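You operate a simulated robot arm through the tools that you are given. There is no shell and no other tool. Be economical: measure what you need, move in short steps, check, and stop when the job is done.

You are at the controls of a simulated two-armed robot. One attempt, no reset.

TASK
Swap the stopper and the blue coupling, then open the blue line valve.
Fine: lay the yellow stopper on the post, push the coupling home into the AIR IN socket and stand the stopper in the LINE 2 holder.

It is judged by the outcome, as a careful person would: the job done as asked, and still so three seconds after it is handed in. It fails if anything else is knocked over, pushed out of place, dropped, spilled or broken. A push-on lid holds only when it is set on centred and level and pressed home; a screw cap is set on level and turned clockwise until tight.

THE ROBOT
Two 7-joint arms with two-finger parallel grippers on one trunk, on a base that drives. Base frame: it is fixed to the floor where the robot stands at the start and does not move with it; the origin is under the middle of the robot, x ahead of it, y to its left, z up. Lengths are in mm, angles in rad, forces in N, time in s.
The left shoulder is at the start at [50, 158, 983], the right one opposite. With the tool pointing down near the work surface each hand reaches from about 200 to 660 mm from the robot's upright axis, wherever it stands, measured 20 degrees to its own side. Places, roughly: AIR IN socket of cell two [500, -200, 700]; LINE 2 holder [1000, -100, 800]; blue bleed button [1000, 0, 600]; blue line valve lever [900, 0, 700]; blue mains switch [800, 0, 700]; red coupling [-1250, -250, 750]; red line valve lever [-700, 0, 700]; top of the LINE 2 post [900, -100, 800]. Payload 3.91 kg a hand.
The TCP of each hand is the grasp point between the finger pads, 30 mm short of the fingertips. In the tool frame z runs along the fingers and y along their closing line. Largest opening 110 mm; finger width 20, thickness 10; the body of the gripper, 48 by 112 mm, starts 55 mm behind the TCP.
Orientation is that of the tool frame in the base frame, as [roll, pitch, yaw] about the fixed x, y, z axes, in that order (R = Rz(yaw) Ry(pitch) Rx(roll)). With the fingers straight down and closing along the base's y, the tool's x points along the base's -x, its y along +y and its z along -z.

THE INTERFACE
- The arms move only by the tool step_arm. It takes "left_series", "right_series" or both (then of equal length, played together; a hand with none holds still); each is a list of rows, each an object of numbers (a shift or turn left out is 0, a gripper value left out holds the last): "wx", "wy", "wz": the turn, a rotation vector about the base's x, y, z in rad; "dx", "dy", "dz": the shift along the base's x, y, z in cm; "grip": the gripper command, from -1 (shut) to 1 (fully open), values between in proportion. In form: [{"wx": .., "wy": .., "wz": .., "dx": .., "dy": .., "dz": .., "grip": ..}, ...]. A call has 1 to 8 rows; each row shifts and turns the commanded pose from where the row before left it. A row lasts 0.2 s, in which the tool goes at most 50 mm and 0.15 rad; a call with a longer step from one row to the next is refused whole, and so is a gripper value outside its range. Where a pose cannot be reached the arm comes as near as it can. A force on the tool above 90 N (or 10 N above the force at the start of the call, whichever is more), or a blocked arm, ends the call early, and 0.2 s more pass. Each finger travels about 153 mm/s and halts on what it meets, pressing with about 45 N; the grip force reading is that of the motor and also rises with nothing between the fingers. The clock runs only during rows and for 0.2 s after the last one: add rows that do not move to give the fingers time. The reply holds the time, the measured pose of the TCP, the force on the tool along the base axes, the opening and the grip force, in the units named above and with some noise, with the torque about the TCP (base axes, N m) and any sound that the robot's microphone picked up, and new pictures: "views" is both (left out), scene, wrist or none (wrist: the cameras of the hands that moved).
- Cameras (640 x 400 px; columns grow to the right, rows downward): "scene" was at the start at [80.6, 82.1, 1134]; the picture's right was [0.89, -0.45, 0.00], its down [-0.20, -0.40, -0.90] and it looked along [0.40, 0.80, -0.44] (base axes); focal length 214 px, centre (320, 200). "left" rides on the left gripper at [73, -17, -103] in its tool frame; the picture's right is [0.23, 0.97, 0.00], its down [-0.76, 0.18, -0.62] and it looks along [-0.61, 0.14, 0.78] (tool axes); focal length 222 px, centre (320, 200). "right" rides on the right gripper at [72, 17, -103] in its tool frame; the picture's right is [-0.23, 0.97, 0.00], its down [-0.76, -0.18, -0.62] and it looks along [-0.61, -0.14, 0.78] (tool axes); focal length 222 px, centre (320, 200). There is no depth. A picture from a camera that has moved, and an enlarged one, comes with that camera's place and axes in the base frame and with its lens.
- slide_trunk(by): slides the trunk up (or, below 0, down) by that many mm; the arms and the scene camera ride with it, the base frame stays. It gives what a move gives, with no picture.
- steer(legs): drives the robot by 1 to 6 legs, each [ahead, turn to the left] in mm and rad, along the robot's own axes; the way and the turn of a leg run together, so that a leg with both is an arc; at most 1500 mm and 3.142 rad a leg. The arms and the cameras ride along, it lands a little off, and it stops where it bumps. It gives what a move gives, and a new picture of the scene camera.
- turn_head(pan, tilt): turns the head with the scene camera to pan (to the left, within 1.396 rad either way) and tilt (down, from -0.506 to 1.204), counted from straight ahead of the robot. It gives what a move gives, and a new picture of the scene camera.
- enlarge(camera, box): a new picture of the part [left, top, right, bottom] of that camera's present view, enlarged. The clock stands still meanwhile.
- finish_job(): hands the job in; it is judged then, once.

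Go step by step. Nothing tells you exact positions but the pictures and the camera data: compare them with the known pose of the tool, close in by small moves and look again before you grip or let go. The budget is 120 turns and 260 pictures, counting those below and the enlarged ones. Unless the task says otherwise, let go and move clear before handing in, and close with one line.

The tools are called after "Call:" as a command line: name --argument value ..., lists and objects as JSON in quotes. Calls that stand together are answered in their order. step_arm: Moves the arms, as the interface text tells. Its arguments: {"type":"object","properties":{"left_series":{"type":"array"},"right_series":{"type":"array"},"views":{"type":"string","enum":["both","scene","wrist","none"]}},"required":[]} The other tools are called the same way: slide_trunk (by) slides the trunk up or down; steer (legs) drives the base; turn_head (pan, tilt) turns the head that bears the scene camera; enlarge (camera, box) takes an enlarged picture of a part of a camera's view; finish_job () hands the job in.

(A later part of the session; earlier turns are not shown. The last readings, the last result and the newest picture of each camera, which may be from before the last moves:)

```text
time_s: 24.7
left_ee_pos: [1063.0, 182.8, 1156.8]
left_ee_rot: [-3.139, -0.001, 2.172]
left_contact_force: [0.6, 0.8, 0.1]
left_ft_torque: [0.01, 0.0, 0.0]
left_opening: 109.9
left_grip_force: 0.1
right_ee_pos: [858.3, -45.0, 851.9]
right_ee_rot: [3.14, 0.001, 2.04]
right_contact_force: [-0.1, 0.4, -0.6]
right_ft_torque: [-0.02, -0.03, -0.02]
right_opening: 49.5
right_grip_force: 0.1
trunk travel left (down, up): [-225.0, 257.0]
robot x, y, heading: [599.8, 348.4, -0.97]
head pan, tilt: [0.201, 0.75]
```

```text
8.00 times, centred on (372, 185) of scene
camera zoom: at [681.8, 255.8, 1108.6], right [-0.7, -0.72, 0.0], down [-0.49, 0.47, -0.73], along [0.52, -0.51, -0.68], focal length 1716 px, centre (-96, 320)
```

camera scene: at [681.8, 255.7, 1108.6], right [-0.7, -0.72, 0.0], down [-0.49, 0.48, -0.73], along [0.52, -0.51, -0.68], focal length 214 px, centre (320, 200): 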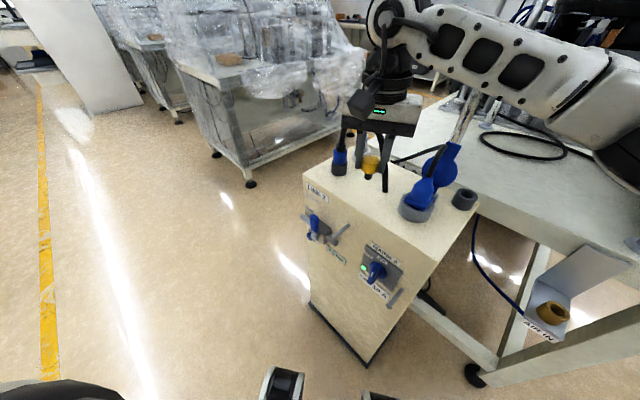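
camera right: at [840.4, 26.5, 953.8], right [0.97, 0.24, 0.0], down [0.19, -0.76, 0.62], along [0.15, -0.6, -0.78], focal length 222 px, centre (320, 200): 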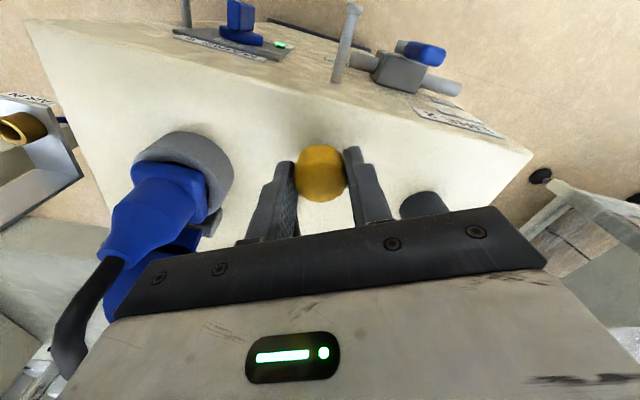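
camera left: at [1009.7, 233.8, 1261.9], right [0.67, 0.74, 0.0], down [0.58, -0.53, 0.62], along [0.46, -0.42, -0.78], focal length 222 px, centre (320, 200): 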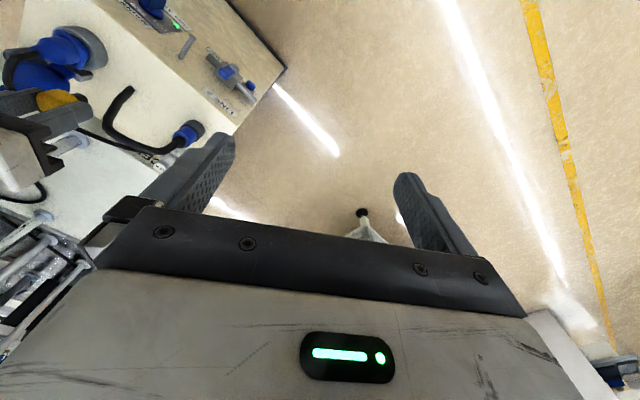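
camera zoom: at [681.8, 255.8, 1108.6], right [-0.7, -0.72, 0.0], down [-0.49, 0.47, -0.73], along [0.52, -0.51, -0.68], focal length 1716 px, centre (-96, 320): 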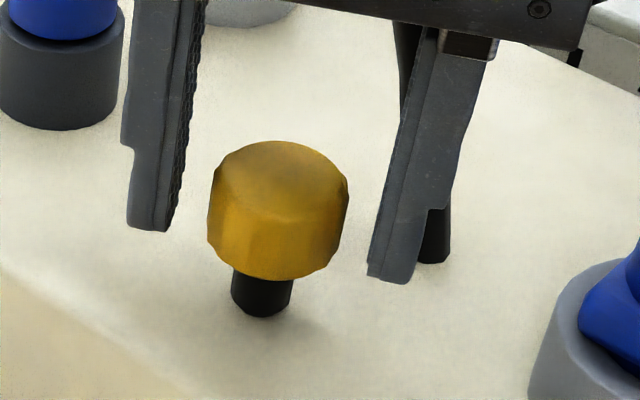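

The stopper stands on the post. I raise the hand, then tilt it 45° to approach the blue coupling from the front-left, so the hose passes clear of the palm.

Call:
step_arm --right_series '[{"dz": 3}, {"dz": 5, "wz": -0.1}, {"dz": 5, "wz": -0.1, "grip": 0.1}, {"wz": -0.09, "dx": 1, "dy": 1.5}, {"dx": 1.5, "dy": 1.5, "wx": -0.148, "wy": -0.027}, {"dx": 1.5, "dy": 1.5, "wx": -0.14, "wy": -0.027}, {"dx": 1.5, "dy": 1.5, "wx": -0.14, "wy": -0.027}, {"dx": 1.5, "dy": 1, "wx": -0.14, "wy": -0.027}]'

```text
time_s: 26.5
left_ee_pos: [1063.5, 184.5, 1156.1]
left_ee_rot: [-3.139, 0.0, 2.172]
left_contact_force: [-0.7, -0.5, -0.2]
left_ft_torque: [0.01, -0.03, 0.0]
left_opening: 110.2
left_grip_force: 0.1
right_ee_pos: [928.2, 25.6, 982.9]
right_ee_rot: [3.133, 0.581, 1.75]
right_contact_force: [0.3, 0.1, 0.3]
right_ft_torque: [-0.02, -0.01, 0.01]
right_opening: 60.2
right_grip_force: 0.0
trunk travel left (down, up): [-225.0, 257.0]
robot x, y, heading: [602.6, 349.2, -0.971]
head pan, tilt: [0.201, 0.75]
camera scene: at [681.9, 256.0, 1108.6], right [-0.7, -0.72, 0.0], down [-0.49, 0.47, -0.73], along [0.52, -0.51, -0.68], focal length 214 px, centre (320, 200)
camera right: at [924.5, 143.7, 1029.2], right [0.99, -0.01, 0.13], down [-0.13, -0.32, 0.94], along [0.03, -0.95, -0.32], focal length 222 px, centre (320, 200)
```

scene: 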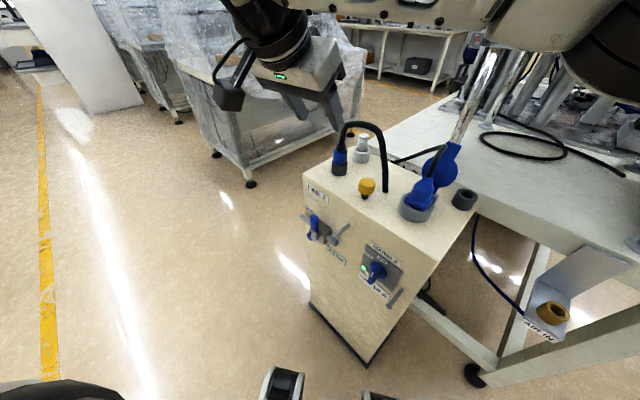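
right: 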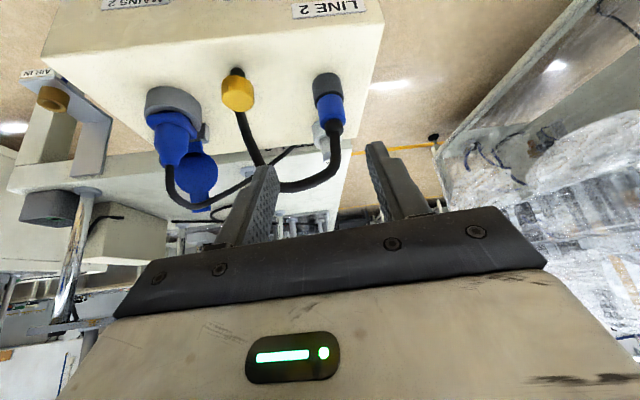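

Good view of the coupling. I enlarge to measure.

Call:
enlarge --camera "right" --box '[220, 50, 380, 200]'

Call:
enlarge --camera "scene" --box '[310, 110, 438, 220]'

```text
2.67 times, centred on (300, 125) of right
camera zoom: at [924.5, 143.7, 1029.2], right [0.99, -0.01, 0.13], down [-0.13, -0.32, 0.94], along [0.03, -0.95, -0.32], focal length 592 px, centre (373, 400)
```

zoom: 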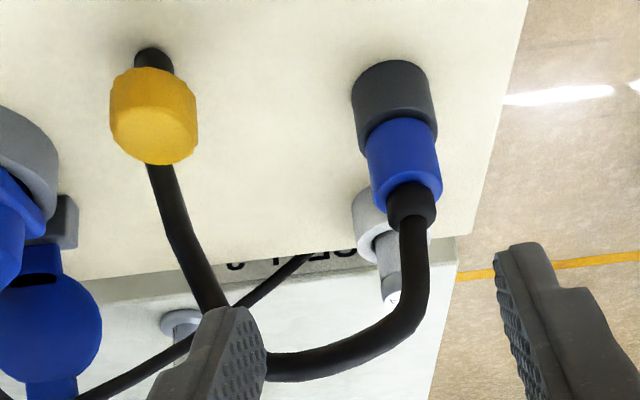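

```text
3.64 times, centred on (374, 165) of scene
camera zoom: at [681.9, 256.0, 1108.6], right [-0.7, -0.72, 0.0], down [-0.49, 0.47, -0.73], along [0.52, -0.51, -0.68], focal length 780 px, centre (124, 327)
```

zoom: 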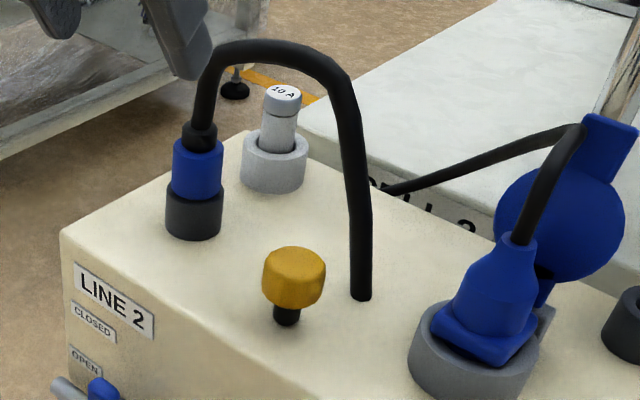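

Coupling's blue body triangulates to (961,-83), z≈824–854, Ø≈34. I tilt more and go to a standoff.

Call:
step_arm --right_series '[{"dx": 0.65, "dy": -1.05, "dz": -2.75, "wx": -0.138, "wy": -0.025}, {"dx": 0.65, "dy": -1.05, "dz": -2.75, "wx": -0.138, "wy": -0.025}, {"dx": 0.65, "dy": -1.05, "dz": -2.75, "wx": -0.138, "wy": -0.025}]'

Call:
enlarge --camera "right" --box '[220, 40, 420, 240]'

Call:
enlarge --camera "scene" --box '[290, 80, 418, 220]'

```text
time_s: 27.3
left_ee_pos: [1063.4, 182.4, 1157.1]
left_ee_rot: [-3.138, 0.001, 2.172]
left_contact_force: [0.4, -0.5, 0.2]
left_ft_torque: [0.01, -0.01, -0.01]
left_opening: 110.2
left_grip_force: 0.1
right_ee_pos: [946.7, -6.0, 899.6]
right_ee_rot: [3.135, 1.003, 1.747]
right_contact_force: [0.1, 0.6, -0.6]
right_ft_torque: [0.01, -0.01, 0.01]
right_opening: 60.7
right_grip_force: 0.0
trunk travel left (down, up): [-225.0, 257.0]
robot x, y, heading: [596.9, 347.5, -0.97]
head pan, tilt: [0.201, 0.75]
camera scene: at [681.9, 255.8, 1108.6], right [-0.7, -0.72, 0.0], down [-0.49, 0.47, -0.73], along [0.52, -0.51, -0.68], focal length 214 px, centre (320, 200)
camera right: at [941.8, 120.1, 893.8], right [0.98, 0.06, 0.2], down [-0.2, 0.08, 0.98], along [0.04, -1.0, 0.09], focal length 222 px, centre (320, 200)
```

scene: 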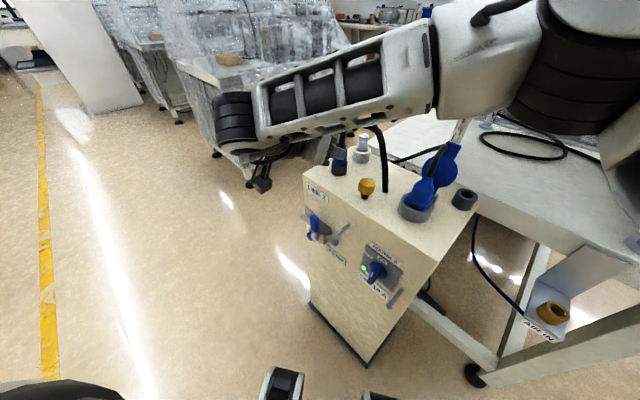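
right: 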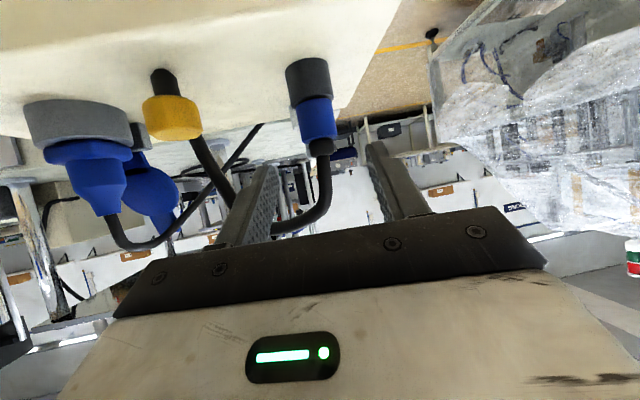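

```text
2.00 times, centred on (320, 140) of right
camera zoom: at [941.8, 120.1, 893.8], right [0.98, 0.06, 0.2], down [-0.2, 0.08, 0.98], along [0.04, -1.0, 0.09], focal length 444 px, centre (320, 320)
```

zoom: 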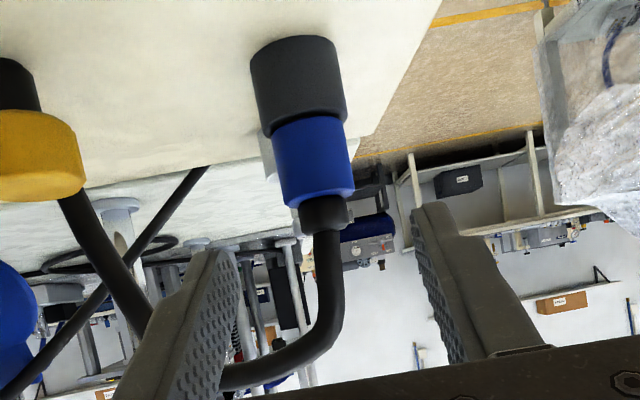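

```text
2.86 times, centred on (354, 150) of scene
camera zoom: at [681.9, 255.8, 1108.6], right [-0.7, -0.72, 0.0], down [-0.49, 0.47, -0.73], along [0.52, -0.51, -0.68], focal length 613 px, centre (223, 343)
```

zoom: 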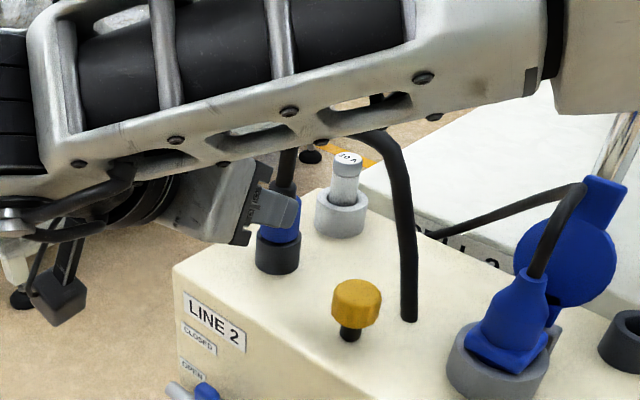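

Consistent: (960.5,-83,840). I advance to just short of the grip.

Call:
step_arm --right_series '[{"dx": 0.5, "dy": -2.5, "dz": -1.5}, {"dx": 0.5, "dy": -2.5, "dz": -1.5}, {"dx": 0.4, "dy": -1.6, "dz": -1.2}]'

Call:
enlarge --camera "right" --box '[220, 40, 420, 240]'

Call:
enlarge --camera "scene" --box '[310, 130, 400, 200]'

```text
time_s: 28.1
left_ee_pos: [1064.5, 183.8, 1157.2]
left_ee_rot: [-3.139, 0.002, 2.172]
left_contact_force: [-0.1, -0.6, 0.3]
left_ft_torque: [0.01, 0.02, -0.01]
left_opening: 110.1
left_grip_force: 0.0
right_ee_pos: [961.8, -73.4, 856.4]
right_ee_rot: [3.134, 0.999, 1.749]
right_contact_force: [-0.3, 0.3, -0.4]
right_ft_torque: [-0.01, 0.03, 0.01]
right_opening: 60.7
right_grip_force: 0.0
trunk travel left (down, up): [-225.0, 257.0]
robot x, y, heading: [600.8, 348.8, -0.971]
head pan, tilt: [0.201, 0.75]
camera scene: at [681.9, 255.7, 1108.6], right [-0.7, -0.72, 0.0], down [-0.49, 0.47, -0.73], along [0.52, -0.51, -0.68], focal length 214 px, centre (320, 200)
camera right: at [955.4, 53.3, 851.3], right [0.98, 0.06, 0.19], down [-0.2, 0.08, 0.98], along [0.04, -1.0, 0.09], focal length 222 px, centre (320, 200)
```

scene: 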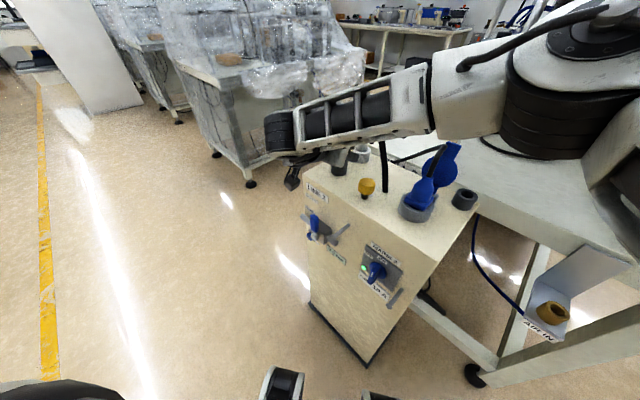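
right: 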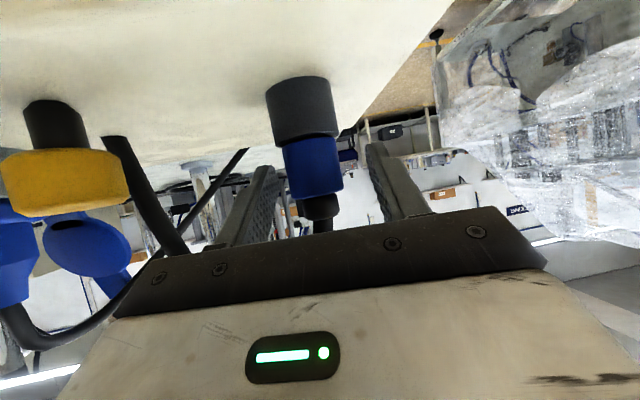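

```text
2.00 times, centred on (320, 140) of right
camera zoom: at [955.4, 53.3, 851.3], right [0.98, 0.06, 0.19], down [-0.2, 0.08, 0.98], along [0.04, -1.0, 0.09], focal length 444 px, centre (320, 320)
```

zoom: 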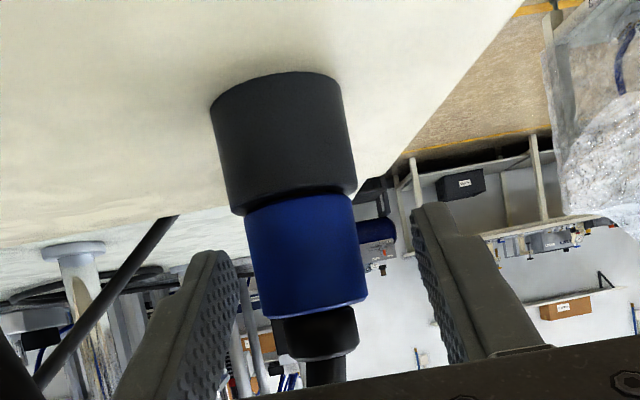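

```text
5.71 times, centred on (355, 165) of scene
camera zoom: at [681.9, 255.7, 1108.6], right [-0.7, -0.72, 0.0], down [-0.49, 0.47, -0.73], along [0.52, -0.51, -0.68], focal length 1226 px, centre (120, 400)
```

zoom: 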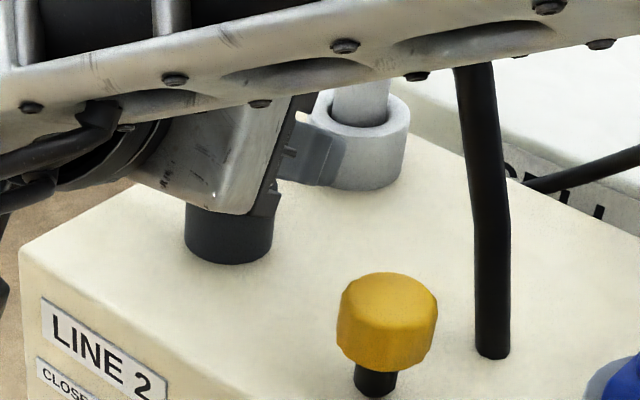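

Blue body z 827–858, x centred. Final 7 mm and close.

Call:
step_arm --right_series '[{"dx": -0.1, "dy": -0.7, "dz": -0.1}, {"grip": -1}, {}, {}]' --views "wrist"

Call:
enlarge --camera "right" --box '[220, 40, 420, 240]'

```text
time_s: 29.1
left_ee_pos: [1063.6, 181.3, 1156.9]
left_ee_rot: [-3.14, -0.001, 2.172]
left_contact_force: [0.4, -0.2, 0.3]
left_ft_torque: [0.01, -0.05, 0.01]
left_opening: 109.9
left_grip_force: 0.0
right_ee_pos: [960.2, -80.6, 856.3]
right_ee_rot: [3.135, 1.0, 1.749]
right_contact_force: [0.1, -0.1, -0.4]
right_ft_torque: [-0.01, -0.04, -0.01]
right_opening: 30.6
right_grip_force: 44.4
trunk travel left (down, up): [-225.0, 257.0]
robot x, y, heading: [602.1, 348.4, -0.973]
head pan, tilt: [0.201, 0.75]
camera right: at [954.7, 46.6, 850.3], right [0.98, 0.06, 0.19], down [-0.2, 0.08, 0.98], along [0.04, -1.0, 0.09], focal length 222 px, centre (320, 200)
```

right: 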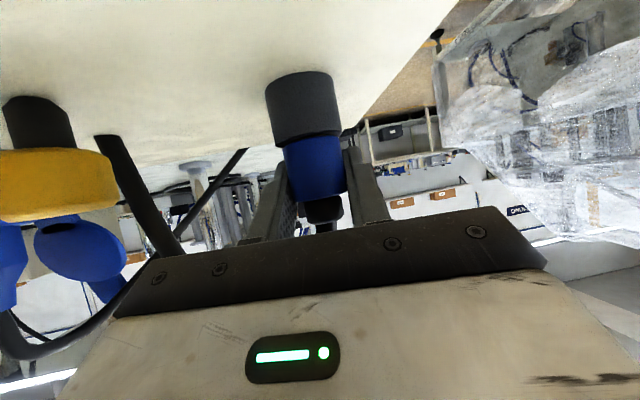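

```text
2.00 times, centred on (320, 140) of right
camera zoom: at [954.7, 46.6, 850.3], right [0.98, 0.06, 0.19], down [-0.2, 0.08, 0.98], along [0.04, -1.0, 0.09], focal length 444 px, centre (320, 320)
```

zoom: 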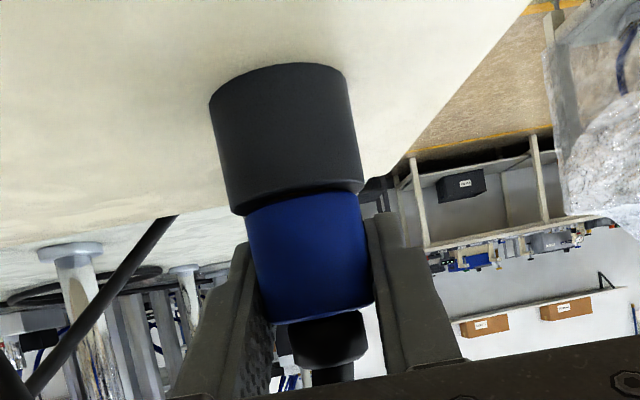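

Gripped. I lift straight up slowly.

Call:
step_arm --right_series '[{"dz": 0.5}, {"dz": 0.5}, {"dz": 1}, {"dz": 1}, {"dz": 1.5}]'

Call:
enlarge --camera "right" --box '[220, 40, 420, 240]'

```text
time_s: 30.3
left_ee_pos: [1064.0, 182.1, 1156.8]
left_ee_rot: [-3.138, 0.001, 2.175]
left_contact_force: [0.6, -0.2, 0.3]
left_ft_torque: [-0.01, 0.0, -0.02]
left_opening: 110.1
left_grip_force: 0.0
right_ee_pos: [960.1, -80.2, 901.9]
right_ee_rot: [3.135, 1.002, 1.747]
right_contact_force: [-0.1, -0.3, -1.1]
right_ft_torque: [-0.02, 0.01, 0.02]
right_opening: 30.7
right_grip_force: 44.7
trunk travel left (down, up): [-225.0, 257.0]
robot x, y, heading: [598.9, 345.2, -0.967]
head pan, tilt: [0.201, 0.75]
camera scene: at [681.8, 255.8, 1108.6], right [-0.7, -0.72, 0.0], down [-0.49, 0.47, -0.73], along [0.52, -0.51, -0.68], focal length 214 px, centre (320, 200)
camera right: at [955.1, 46.1, 896.4], right [0.98, 0.06, 0.19], down [-0.2, 0.08, 0.98], along [0.04, -1.0, 0.09], focal length 222 px, centre (320, 200)
```

scene: 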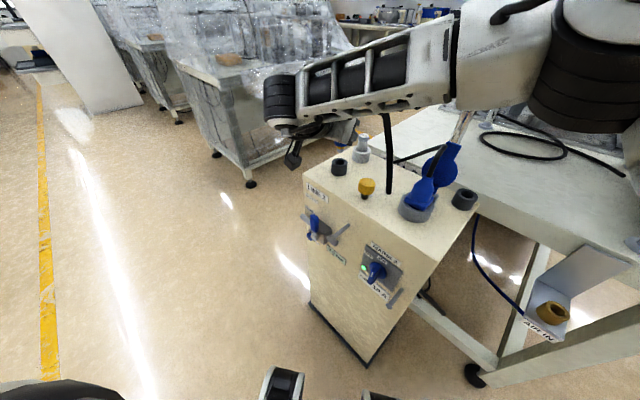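
right: 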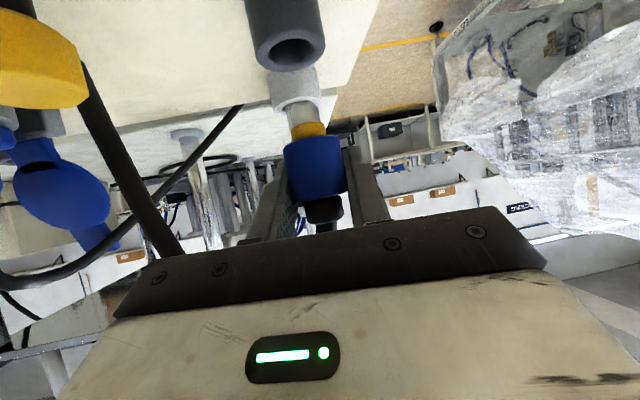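

```text
2.00 times, centred on (320, 140) of right
camera zoom: at [955.1, 46.1, 896.4], right [0.98, 0.06, 0.19], down [-0.2, 0.08, 0.98], along [0.04, -1.0, 0.09], focal length 444 px, centre (320, 320)
```

zoom: 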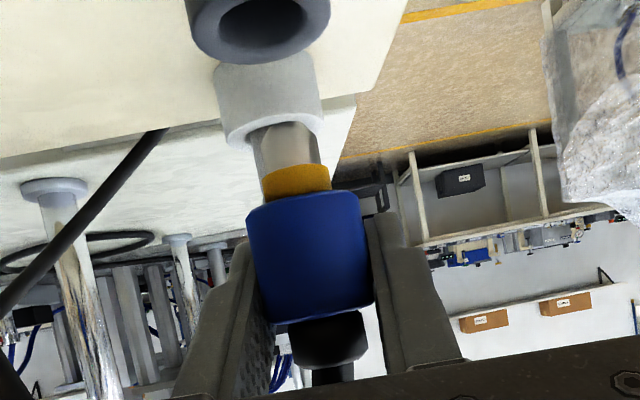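

The coupling is out, with a short nipple. I carry it high over the post toward AIR IN, watching the hose.

Call:
step_arm --right_series '[{"dx": -2, "dy": 1.25, "dz": 3}, {"dx": -3, "dy": 1.25, "dz": 2.5}, {"dx": -3.5, "dy": 1.25, "dz": 1.5}, {"dx": -3.5, "dy": 1.25, "dz": 1}, {"dx": -3, "wz": -0.05}, {"dx": -3, "wz": -0.05}]'

```text
time_s: 31.7
left_ee_pos: [1064.1, 182.1, 1157.4]
left_ee_rot: [-3.14, -0.001, 2.174]
left_contact_force: [0.2, -0.1, -0.1]
left_ft_torque: [-0.01, 0.01, -0.01]
left_opening: 110.0
left_grip_force: 0.0
right_ee_pos: [781.6, -31.6, 979.2]
right_ee_rot: [3.135, 1.0, 1.647]
right_contact_force: [0.8, -0.1, -0.2]
right_ft_torque: [-0.02, 0.02, 0.05]
right_opening: 30.7
right_grip_force: 44.3
trunk travel left (down, up): [-225.0, 257.0]
robot x, y, heading: [599.1, 344.4, -0.97]
head pan, tilt: [0.201, 0.75]
camera scene: at [681.7, 255.7, 1108.6], right [-0.7, -0.72, 0.0], down [-0.49, 0.47, -0.73], along [0.52, -0.51, -0.68], focal length 214 px, centre (320, 200)
camera right: at [787.4, 94.6, 974.3], right [0.98, -0.04, 0.2], down [-0.19, 0.1, 0.98], along [-0.06, -0.99, 0.09], focal length 222 px, centre (320, 200)
```

scene: 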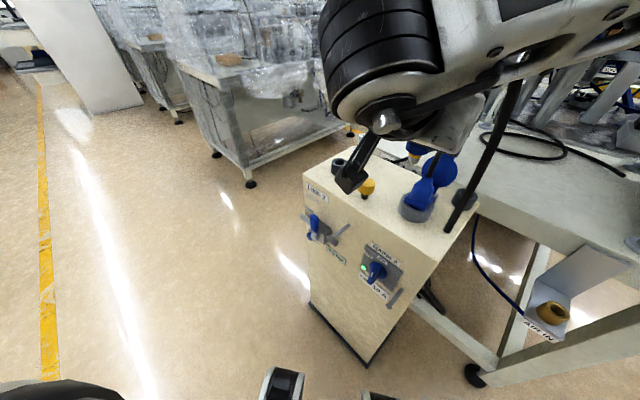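
right: 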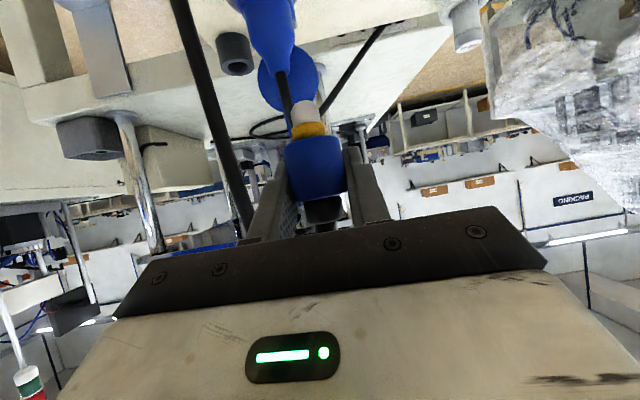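

Call:
enlarge --camera "scene" --box '[320, 60, 540, 260]'

Call:
enlarge --camera "left" --box '[0, 0, 300, 200]'

```text
2.00 times, centred on (430, 160) of scene
camera zoom: at [681.7, 255.7, 1108.6], right [-0.7, -0.72, 0.0], down [-0.49, 0.47, -0.73], along [0.52, -0.51, -0.68], focal length 429 px, centre (100, 280)
```

zoom: 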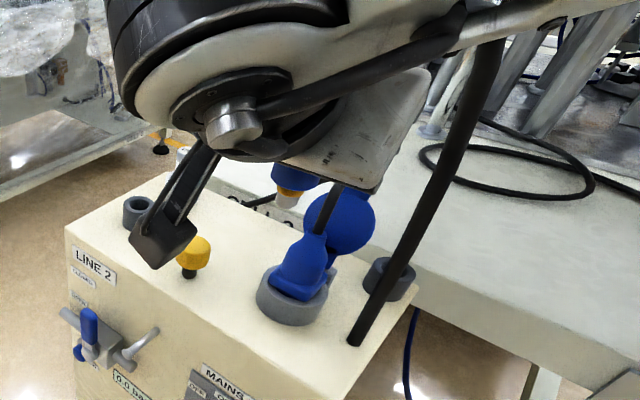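

```text
2.00 times, centred on (150, 100) of left
camera zoom: at [1008.9, 233.2, 1262.1], right [0.67, 0.74, 0.0], down [0.58, -0.53, 0.62], along [0.46, -0.42, -0.78], focal length 444 px, centre (660, 400)
```

zoom: 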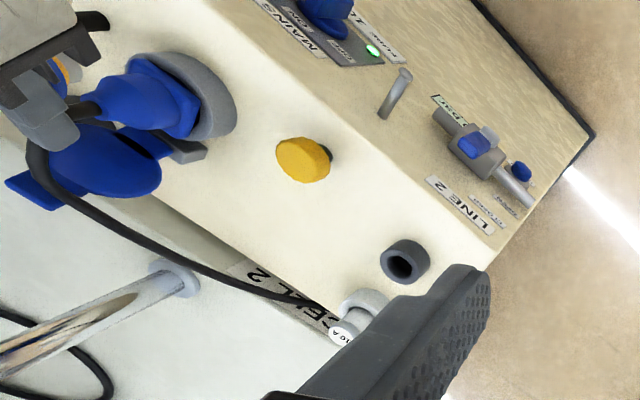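

The hose follows freely (forces near zero). I continue clear of the post and look again.

Call:
step_arm --right_series '[{"dx": -4, "dz": 0.5, "wz": -0.04}, {"dx": -4, "dz": 0.5, "wz": -0.04}, {"dx": -4.5}, {"dx": -4.5}, {"dx": -4}, {}]'

```text
time_s: 33.1
left_ee_pos: [1063.7, 182.8, 1156.9]
left_ee_rot: [-3.139, 0.0, 2.173]
left_contact_force: [0.9, 0.1, 1.1]
left_ft_torque: [-0.03, 0.01, 0.02]
left_opening: 110.0
left_grip_force: 0.1
right_ee_pos: [604.1, -42.2, 1017.6]
right_ee_rot: [3.138, 0.999, 1.568]
right_contact_force: [0.0, 1.0, -1.7]
right_ft_torque: [-0.01, 0.0, -0.03]
right_opening: 30.5
right_grip_force: 45.0
right hand out of reach, approached as far as the arm can: row 4, 5
trunk travel left (down, up): [-225.0, 257.0]
robot x, y, heading: [599.7, 344.4, -0.968]
head pan, tilt: [0.201, 0.75]
camera scene: at [681.9, 255.8, 1108.6], right [-0.7, -0.72, 0.0], down [-0.49, 0.47, -0.73], along [0.52, -0.51, -0.68], focal length 214 px, centre (320, 200)
camera right: at [621.9, 83.3, 1012.9], right [0.97, -0.12, 0.19], down [-0.18, 0.11, 0.98], along [-0.14, -0.99, 0.09], focal length 222 px, centre (320, 200)
```

scene: 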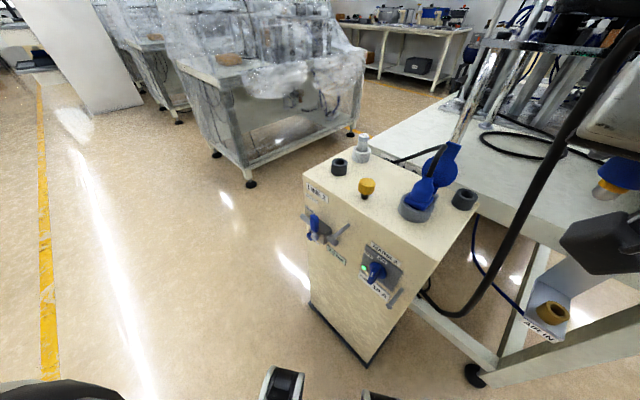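
right: 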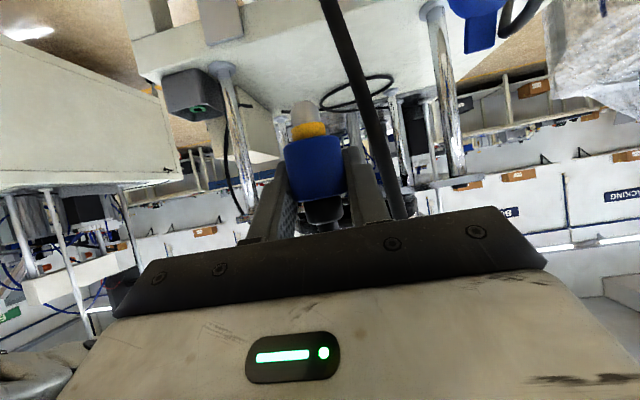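

The hose just sags along. The arm is near its inner limit; I move down and out toward AIR IN.

Call:
step_arm --right_series '[{"dy": -3, "dz": -2}, {"dx": -1, "dy": -3, "dz": -2.5}, {"dx": -2, "dy": -2.5, "dz": -2.5}, {"dx": -2.5, "dy": -1, "dz": -2.5}, {}]'

```text
time_s: 34.3
left_ee_pos: [1063.5, 182.8, 1156.0]
left_ee_rot: [-3.14, 0.001, 2.172]
left_contact_force: [0.9, -0.5, 0.4]
left_ft_torque: [0.0, 0.01, 0.01]
left_opening: 109.7
left_grip_force: 0.0
right_ee_pos: [566.7, -157.7, 932.3]
right_ee_rot: [3.136, 0.999, 1.567]
right_contact_force: [-0.5, 0.1, -1.0]
right_ft_torque: [0.0, 0.01, -0.01]
right_opening: 30.8
right_grip_force: 45.3
right hand out of reach, approached as far as the arm can: row 2, 3, 4
trunk travel left (down, up): [-225.0, 257.0]
robot x, y, heading: [598.0, 348.1, -0.97]
head pan, tilt: [0.201, 0.75]
camera scene: at [681.8, 255.7, 1108.6], right [-0.7, -0.72, 0.0], down [-0.49, 0.47, -0.73], along [0.52, -0.51, -0.68], focal length 214 px, centre (320, 200)
camera right: at [583.0, -31.3, 926.1], right [0.97, -0.12, 0.19], down [-0.18, 0.11, 0.98], along [-0.14, -0.99, 0.09], focal length 222 px, centre (320, 200)
```

scene: 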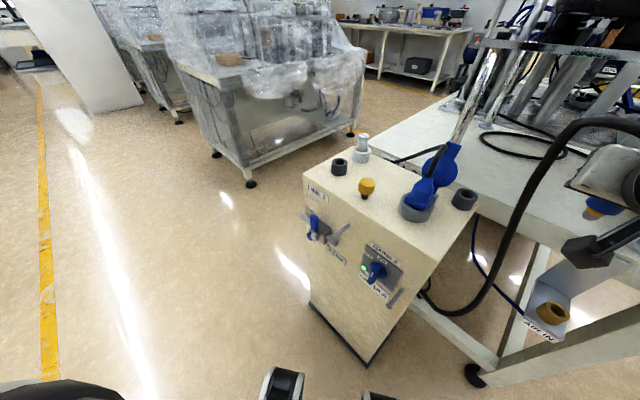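
right: 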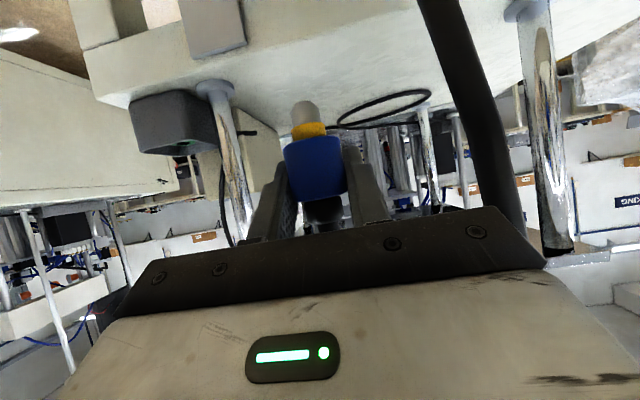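

The arm can't go further to that side in this tilt, so I turn the base right by 0.4 to bring AIR IN more ahead.

Call:
steer --legs '[[0, -0.4]]'

```text
time_s: 35.9
left_ee_pos: [965.1, 18.0, 1156.3]
left_ee_rot: [-3.14, 0.0, 1.775]
left_contact_force: [0.3, -0.4, 0.8]
left_ft_torque: [0.0, -0.03, -0.02]
left_opening: 110.3
left_grip_force: 0.1
right_ee_pos: [375.9, -105.3, 931.1]
right_ee_rot: [3.134, 0.997, 1.172]
right_contact_force: [0.1, -0.4, -0.7]
right_ft_torque: [0.0, -0.04, -0.03]
right_opening: 30.6
right_grip_force: 44.9
trunk travel left (down, up): [-225.0, 257.0]
robot x, y, heading: [603.6, 341.0, -1.361]
head pan, tilt: [0.201, 0.75]
camera scene: at [640.4, 231.1, 1108.6], right [-0.92, -0.39, 0.0], down [-0.27, 0.63, -0.73], along [0.29, -0.67, -0.68], focal length 214 px, centre (320, 200)
```

scene: 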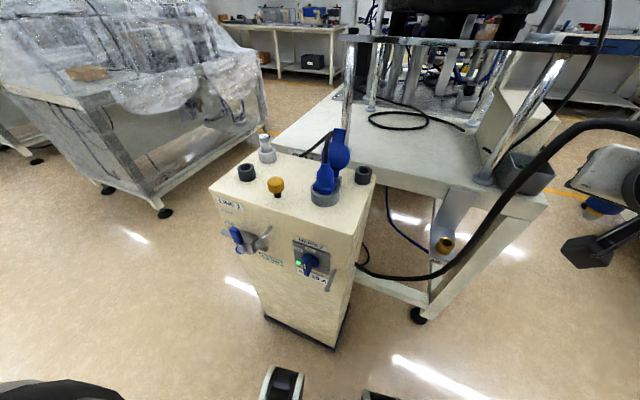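

Call:
step_arm --right_series '[{"dx": 2.65, "dy": -0.6, "dz": -1, "wz": 0.1}, {"dx": 2.65, "dy": -0.6, "dz": -1, "wz": 0.1}, {"dx": 2.65, "dy": -0.6, "dz": -1, "wz": 0.1}, {"dx": 2.65, "dy": -0.6, "dz": -1.5, "wz": 0.1}, {}]'

Call:
turn_head --pan -0.3 --tilt 0.75

```text
time_s: 37.1
left_ee_pos: [965.0, 16.1, 1156.4]
left_ee_rot: [-3.14, -0.001, 1.775]
left_contact_force: [0.0, -0.4, 0.0]
left_ft_torque: [-0.01, 0.03, 0.04]
left_opening: 109.9
left_grip_force: 0.0
right_ee_pos: [481.1, -130.7, 886.5]
right_ee_rot: [3.135, 0.998, 1.576]
right_contact_force: [1.6, 0.9, -1.5]
right_ft_torque: [-0.02, 0.01, 0.0]
right_opening: 30.7
right_grip_force: 45.5
trunk travel left (down, up): [-225.0, 257.0]
robot x, y, heading: [600.6, 345.1, -1.361]
head pan, tilt: [0.201, 0.75]
camera scene: at [640.6, 231.1, 1108.6], right [-0.92, -0.4, 0.0], down [-0.27, 0.63, -0.73], along [0.29, -0.67, -0.68], focal length 214 px, centre (320, 200)
camera right: at [497.8, -4.5, 882.2], right [0.97, -0.11, 0.19], down [-0.18, 0.11, 0.98], along [-0.13, -0.99, 0.09], focal length 222 px, centre (320, 200)
```

scene: 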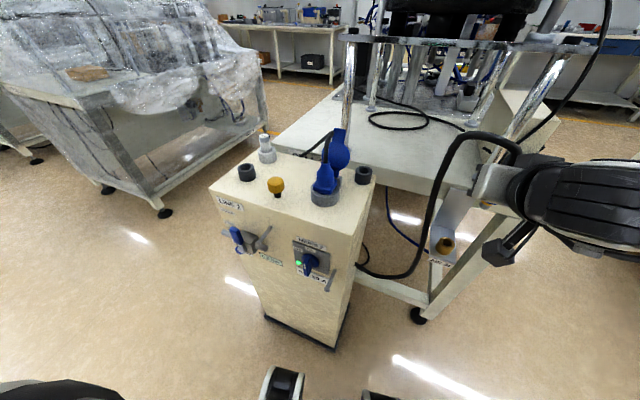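
right: 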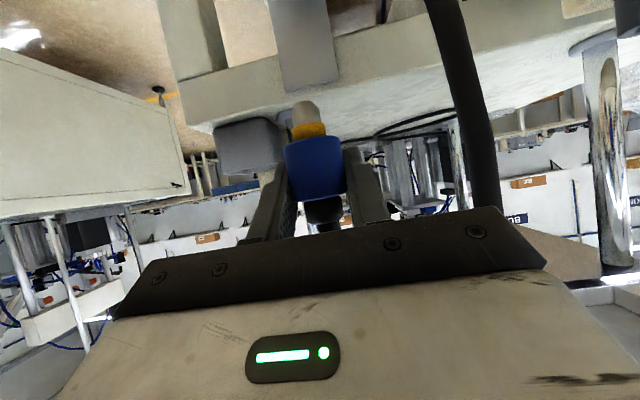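

```text
time_s: 38.0
left_ee_pos: [966.1, 16.7, 1156.4]
left_ee_rot: [-3.141, 0.0, 1.777]
left_contact_force: [0.0, -0.4, -0.2]
left_ft_torque: [0.0, -0.04, 0.01]
left_opening: 110.0
left_grip_force: 0.2
right_ee_pos: [481.2, -130.8, 888.7]
right_ee_rot: [3.135, 0.999, 1.574]
right_contact_force: [-0.2, -0.5, -1.4]
right_ft_torque: [-0.01, -0.03, 0.01]
right_opening: 30.6
right_grip_force: 45.3
trunk travel left (down, up): [-225.0, 257.0]
robot x, y, heading: [596.8, 345.6, -1.365]
head pan, tilt: [-0.3, 0.75]
camera scene: at [600.1, 224.8, 1108.6], right [-1.0, 0.09, 0.0], down [0.06, 0.68, -0.73], along [-0.07, -0.73, -0.68], focal length 214 px, centre (320, 200)
```

scene: 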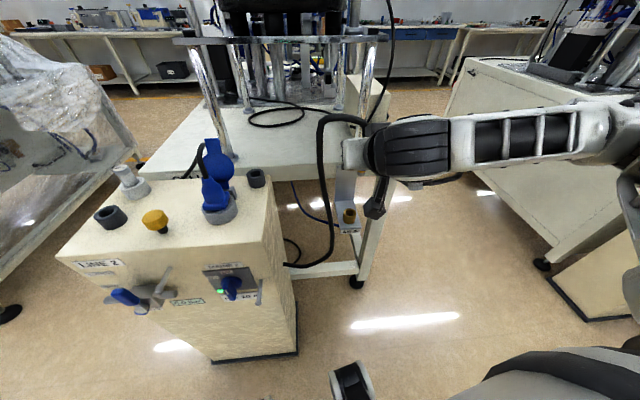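

Call:
enlarge --camera "scene" --box '[310, 165, 390, 245]'

Call:
step_arm --right_series '[{"dz": -3, "dy": -1}, {"dz": -3, "dy": -1.5}, {"dz": -3, "dy": -1}, {}]'

Call:
enlarge --camera "scene" --box '[310, 145, 390, 245]'

Call:
enlarge --camera "right" --box '[220, 0, 420, 200]'

```text
5.00 times, centred on (350, 205) of scene
camera zoom: at [600.1, 224.8, 1108.6], right [-1.0, 0.09, 0.0], down [0.06, 0.68, -0.73], along [-0.07, -0.73, -0.68], focal length 1072 px, centre (170, 175)
```

zoom: 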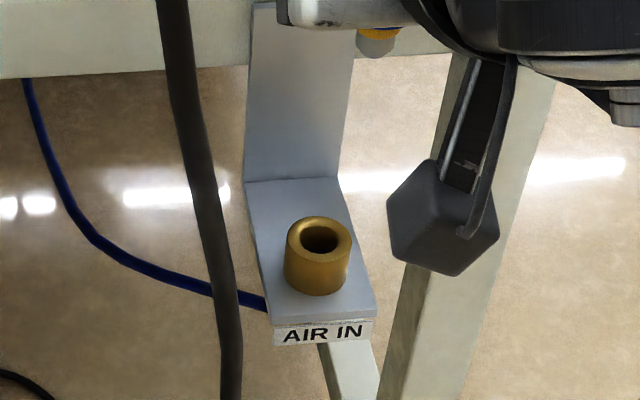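

```text
time_s: 39.0
left_ee_pos: [965.5, 18.0, 1156.8]
left_ee_rot: [-3.141, 0.0, 1.776]
left_contact_force: [0.5, 0.3, -0.5]
left_ft_torque: [0.01, -0.03, -0.01]
left_opening: 110.0
left_grip_force: 0.0
right_ee_pos: [481.0, -163.7, 800.3]
right_ee_rot: [3.136, 0.997, 1.574]
right_contact_force: [-0.7, -0.1, -0.8]
right_ft_torque: [0.04, 0.0, -0.02]
right_opening: 30.7
right_grip_force: 45.0
trunk travel left (down, up): [-225.0, 257.0]
robot x, y, heading: [600.6, 348.4, -1.369]
head pan, tilt: [-0.3, 0.75]
camera scene: at [600.0, 224.8, 1108.6], right [-1.0, 0.09, 0.0], down [0.06, 0.68, -0.73], along [-0.07, -0.73, -0.68], focal length 214 px, centre (320, 200)
camera right: at [498.3, -37.5, 793.8], right [0.97, -0.12, 0.19], down [-0.18, 0.11, 0.98], along [-0.13, -0.99, 0.09], focal length 222 px, centre (320, 200)
```

scene: 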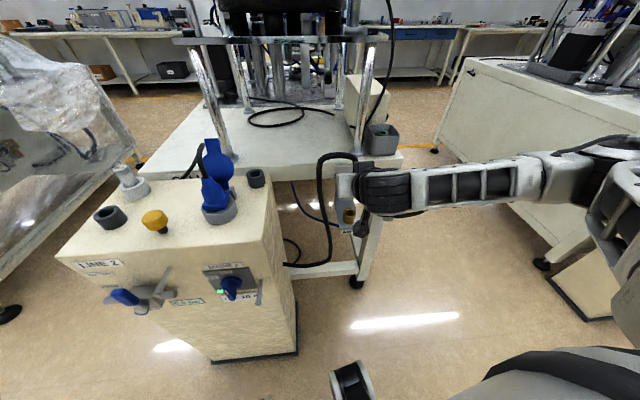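
right: 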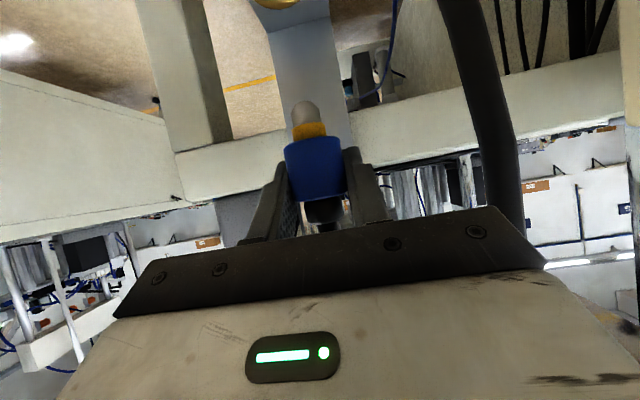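

```text
4.00 times, centred on (350, 195) of scene
camera zoom: at [600.0, 224.8, 1108.6], right [-1.0, 0.09, 0.0], down [0.06, 0.68, -0.73], along [-0.07, -0.73, -0.68], focal length 858 px, centre (200, 220)
```

zoom: 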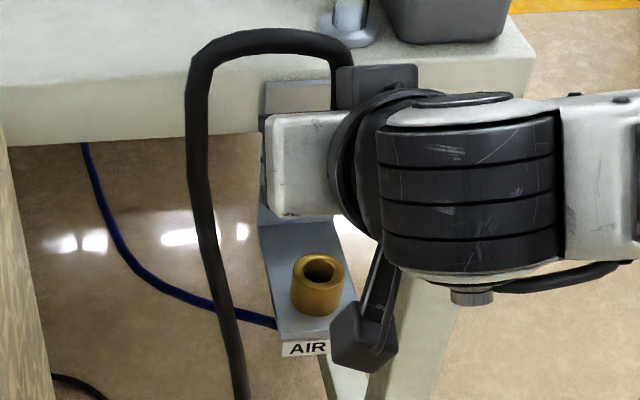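

```text
2.00 times, centred on (320, 100) of right
camera zoom: at [498.3, -37.5, 793.8], right [0.97, -0.12, 0.19], down [-0.18, 0.11, 0.98], along [-0.13, -0.99, 0.09], focal length 444 px, centre (320, 400)
```

zoom: 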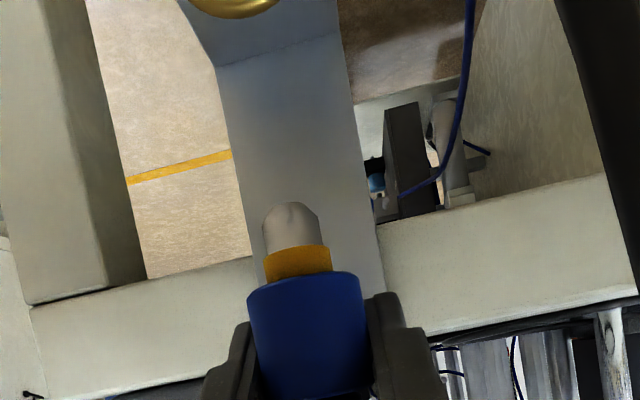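

Socket axis ≈ (480.5,-173), top z≈682. I lower to just above it and compare coupling and socket in the same picture.

Call:
step_arm --right_series '[{"dz": -2.5, "dy": -0.4}, {"dz": -2.3, "dy": -0.3}, {}]' --views "none"

Call:
enlarge --camera "right" --box '[240, 0, 400, 200]'

Call:
enlarge --camera "scene" --box '[320, 155, 384, 245]'

```text
time_s: 39.8
left_ee_pos: [964.6, 16.8, 1157.4]
left_ee_rot: [-3.14, 0.001, 1.776]
left_contact_force: [1.9, -0.3, 0.6]
left_ft_torque: [0.05, -0.01, 0.01]
left_opening: 109.8
left_grip_force: 0.0
right_ee_pos: [483.6, -170.1, 750.6]
right_ee_rot: [3.134, 0.998, 1.572]
right_contact_force: [0.2, 0.0, -0.5]
right_ft_torque: [0.01, 0.04, -0.02]
right_opening: 30.5
right_grip_force: 44.7
trunk travel left (down, up): [-225.0, 257.0]
robot x, y, heading: [602.1, 345.7, -1.36]
head pan, tilt: [-0.3, 0.75]
```

```text
2.00 times, centred on (320, 100) of right
camera zoom: at [498.4, -45.0, 745.3], right [0.97, -0.12, 0.19], down [-0.18, 0.11, 0.98], along [-0.13, -0.99, 0.09], focal length 444 px, centre (320, 400)
```

zoom: 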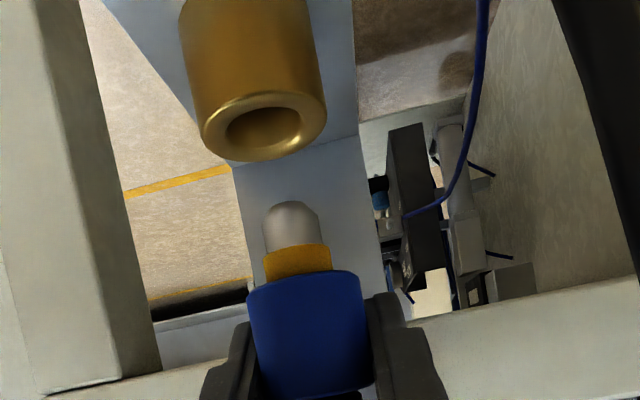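

```text
4.44 times, centred on (352, 200) of scene
camera zoom: at [600.0, 224.8, 1108.6], right [-1.0, 0.09, 0.0], down [0.06, 0.68, -0.73], along [-0.07, -0.73, -0.68], focal length 953 px, centre (178, 200)
```

zoom: 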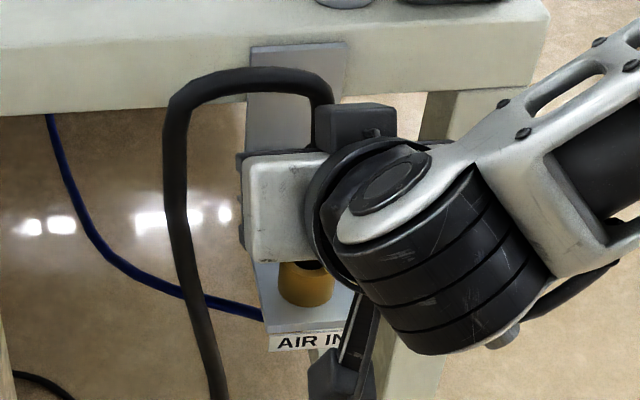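

Coupling axis is ~2 mm to +x of the socket axis; y agrees. I correct and lower until the nipple is just at the rim.

Call:
step_arm --right_series '[{"dx": -0.23}, {"dz": -1.2}, {}]' --views "none"

Call:
enlarge --camera "right" --box '[240, 0, 400, 200]'

```text
time_s: 40.6
left_ee_pos: [965.6, 16.9, 1156.3]
left_ee_rot: [-3.139, 0.0, 1.777]
left_contact_force: [-0.7, -0.4, 0.8]
left_ft_torque: [-0.01, 0.02, 0.02]
left_opening: 110.0
left_grip_force: 0.0
right_ee_pos: [479.8, -170.2, 738.7]
right_ee_rot: [3.14, 0.994, 1.575]
right_contact_force: [0.2, -0.7, -1.2]
right_ft_torque: [0.01, -0.01, 0.03]
right_opening: 30.5
right_grip_force: 45.2
trunk travel left (down, up): [-225.0, 257.0]
robot x, y, heading: [597.7, 343.4, -1.366]
head pan, tilt: [-0.3, 0.75]
```

```text
2.00 times, centred on (320, 100) of right
camera zoom: at [497.0, -45.2, 733.7], right [0.97, -0.12, 0.19], down [-0.18, 0.11, 0.98], along [-0.14, -0.99, 0.08], focal length 444 px, centre (320, 400)
```

zoom: 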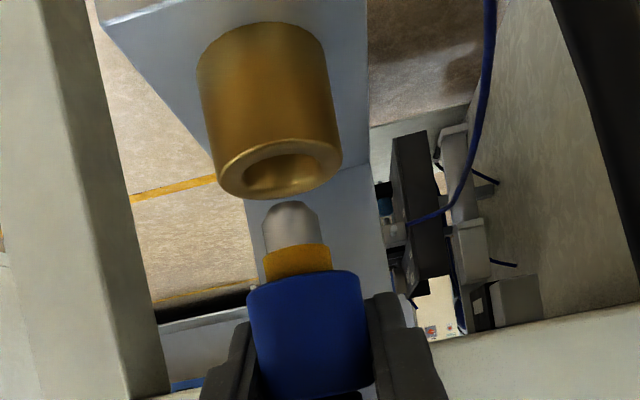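

x aligned within half a mm, y within ~1 mm. I enter the nipple carefully.

Call:
step_arm --right_series '[{"dx": -0.03, "dy": -0.05, "dz": -0.6}, {"dz": -0.5}, {"dz": -0.4}, {}]' --views "none"

Call:
enlarge --camera "right" --box '[240, 0, 400, 200]'

```text
time_s: 41.6
left_ee_pos: [965.4, 17.1, 1156.4]
left_ee_rot: [-3.14, 0.001, 1.775]
left_contact_force: [0.5, -0.3, 0.3]
left_ft_torque: [0.0, -0.03, -0.01]
left_opening: 110.2
left_grip_force: 0.1
right_ee_pos: [487.6, -173.9, 728.7]
right_ee_rot: [-3.14, 0.993, 1.573]
right_contact_force: [-0.4, -0.2, -0.5]
right_ft_torque: [0.0, 0.01, -0.03]
right_opening: 30.8
right_grip_force: 44.9
right hand out of reach, approached as far as the arm can: row 1, 2, 3
trunk travel left (down, up): [-225.0, 257.0]
robot x, y, heading: [598.2, 346.3, -1.366]
head pan, tilt: [-0.3, 0.75]
```

```text
2.00 times, centred on (320, 100) of right
camera zoom: at [504.1, -48.1, 723.6], right [0.97, -0.12, 0.19], down [-0.18, 0.11, 0.98], along [-0.14, -0.99, 0.08], focal length 444 px, centre (320, 400)
```

zoom: 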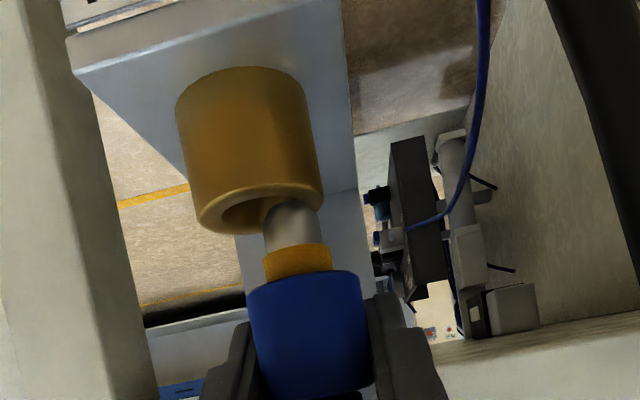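

The arm hit a joint limit at this low pose. I raise, turn the base another 0.3 to the right, then will lower the trunk instead.

Call:
step_arm --right_series '[{"dz": 3}, {"dz": 3}, {"dz": 3}, {"dz": 3}, {"dy": 2}, {}]' --views "none"

Call:
steer --legs '[[0, -0.3]]'

```text
time_s: 43.0
left_ee_pos: [964.3, 17.0, 1157.0]
left_ee_rot: [-3.141, -0.002, 1.778]
left_contact_force: [-1.0, -0.3, 0.4]
left_ft_torque: [-0.02, -0.02, -0.01]
left_opening: 110.2
left_grip_force: 0.0
right_ee_pos: [488.0, -152.5, 848.7]
right_ee_rot: [3.136, 0.999, 1.576]
right_contact_force: [-0.5, 0.3, -0.5]
right_ft_torque: [-0.01, 0.01, 0.01]
right_opening: 30.8
right_grip_force: 45.5
trunk travel left (down, up): [-225.0, 257.0]
robot x, y, heading: [600.4, 343.9, -1.364]
head pan, tilt: [-0.3, 0.75]
```

```text
time_s: 44.4
left_ee_pos: [849.7, -76.6, 1156.8]
left_ee_rot: [-3.141, 0.002, 1.477]
left_contact_force: [0.3, -0.5, 0.8]
left_ft_torque: [0.02, 0.01, 0.0]
left_opening: 110.0
left_grip_force: 0.0
right_ee_pos: [345.8, -97.1, 848.1]
right_ee_rot: [3.135, 1.0, 1.272]
right_contact_force: [-0.5, -0.3, -1.1]
right_ft_torque: [0.02, -0.02, -0.02]
right_opening: 30.6
right_grip_force: 45.2
trunk travel left (down, up): [-225.0, 257.0]
robot x, y, heading: [597.2, 346.4, -1.666]
head pan, tilt: [-0.3, 0.75]
camera scene: at [563.7, 230.2, 1108.6], right [-0.92, 0.39, 0.0], down [0.26, 0.63, -0.73], along [-0.28, -0.67, -0.68], focal length 214 px, centre (320, 200)
```

scene: 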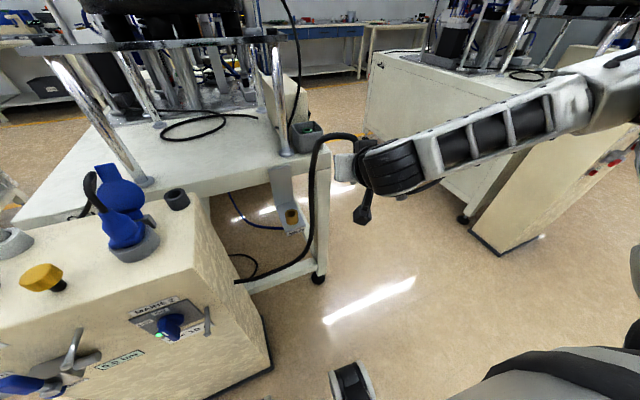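

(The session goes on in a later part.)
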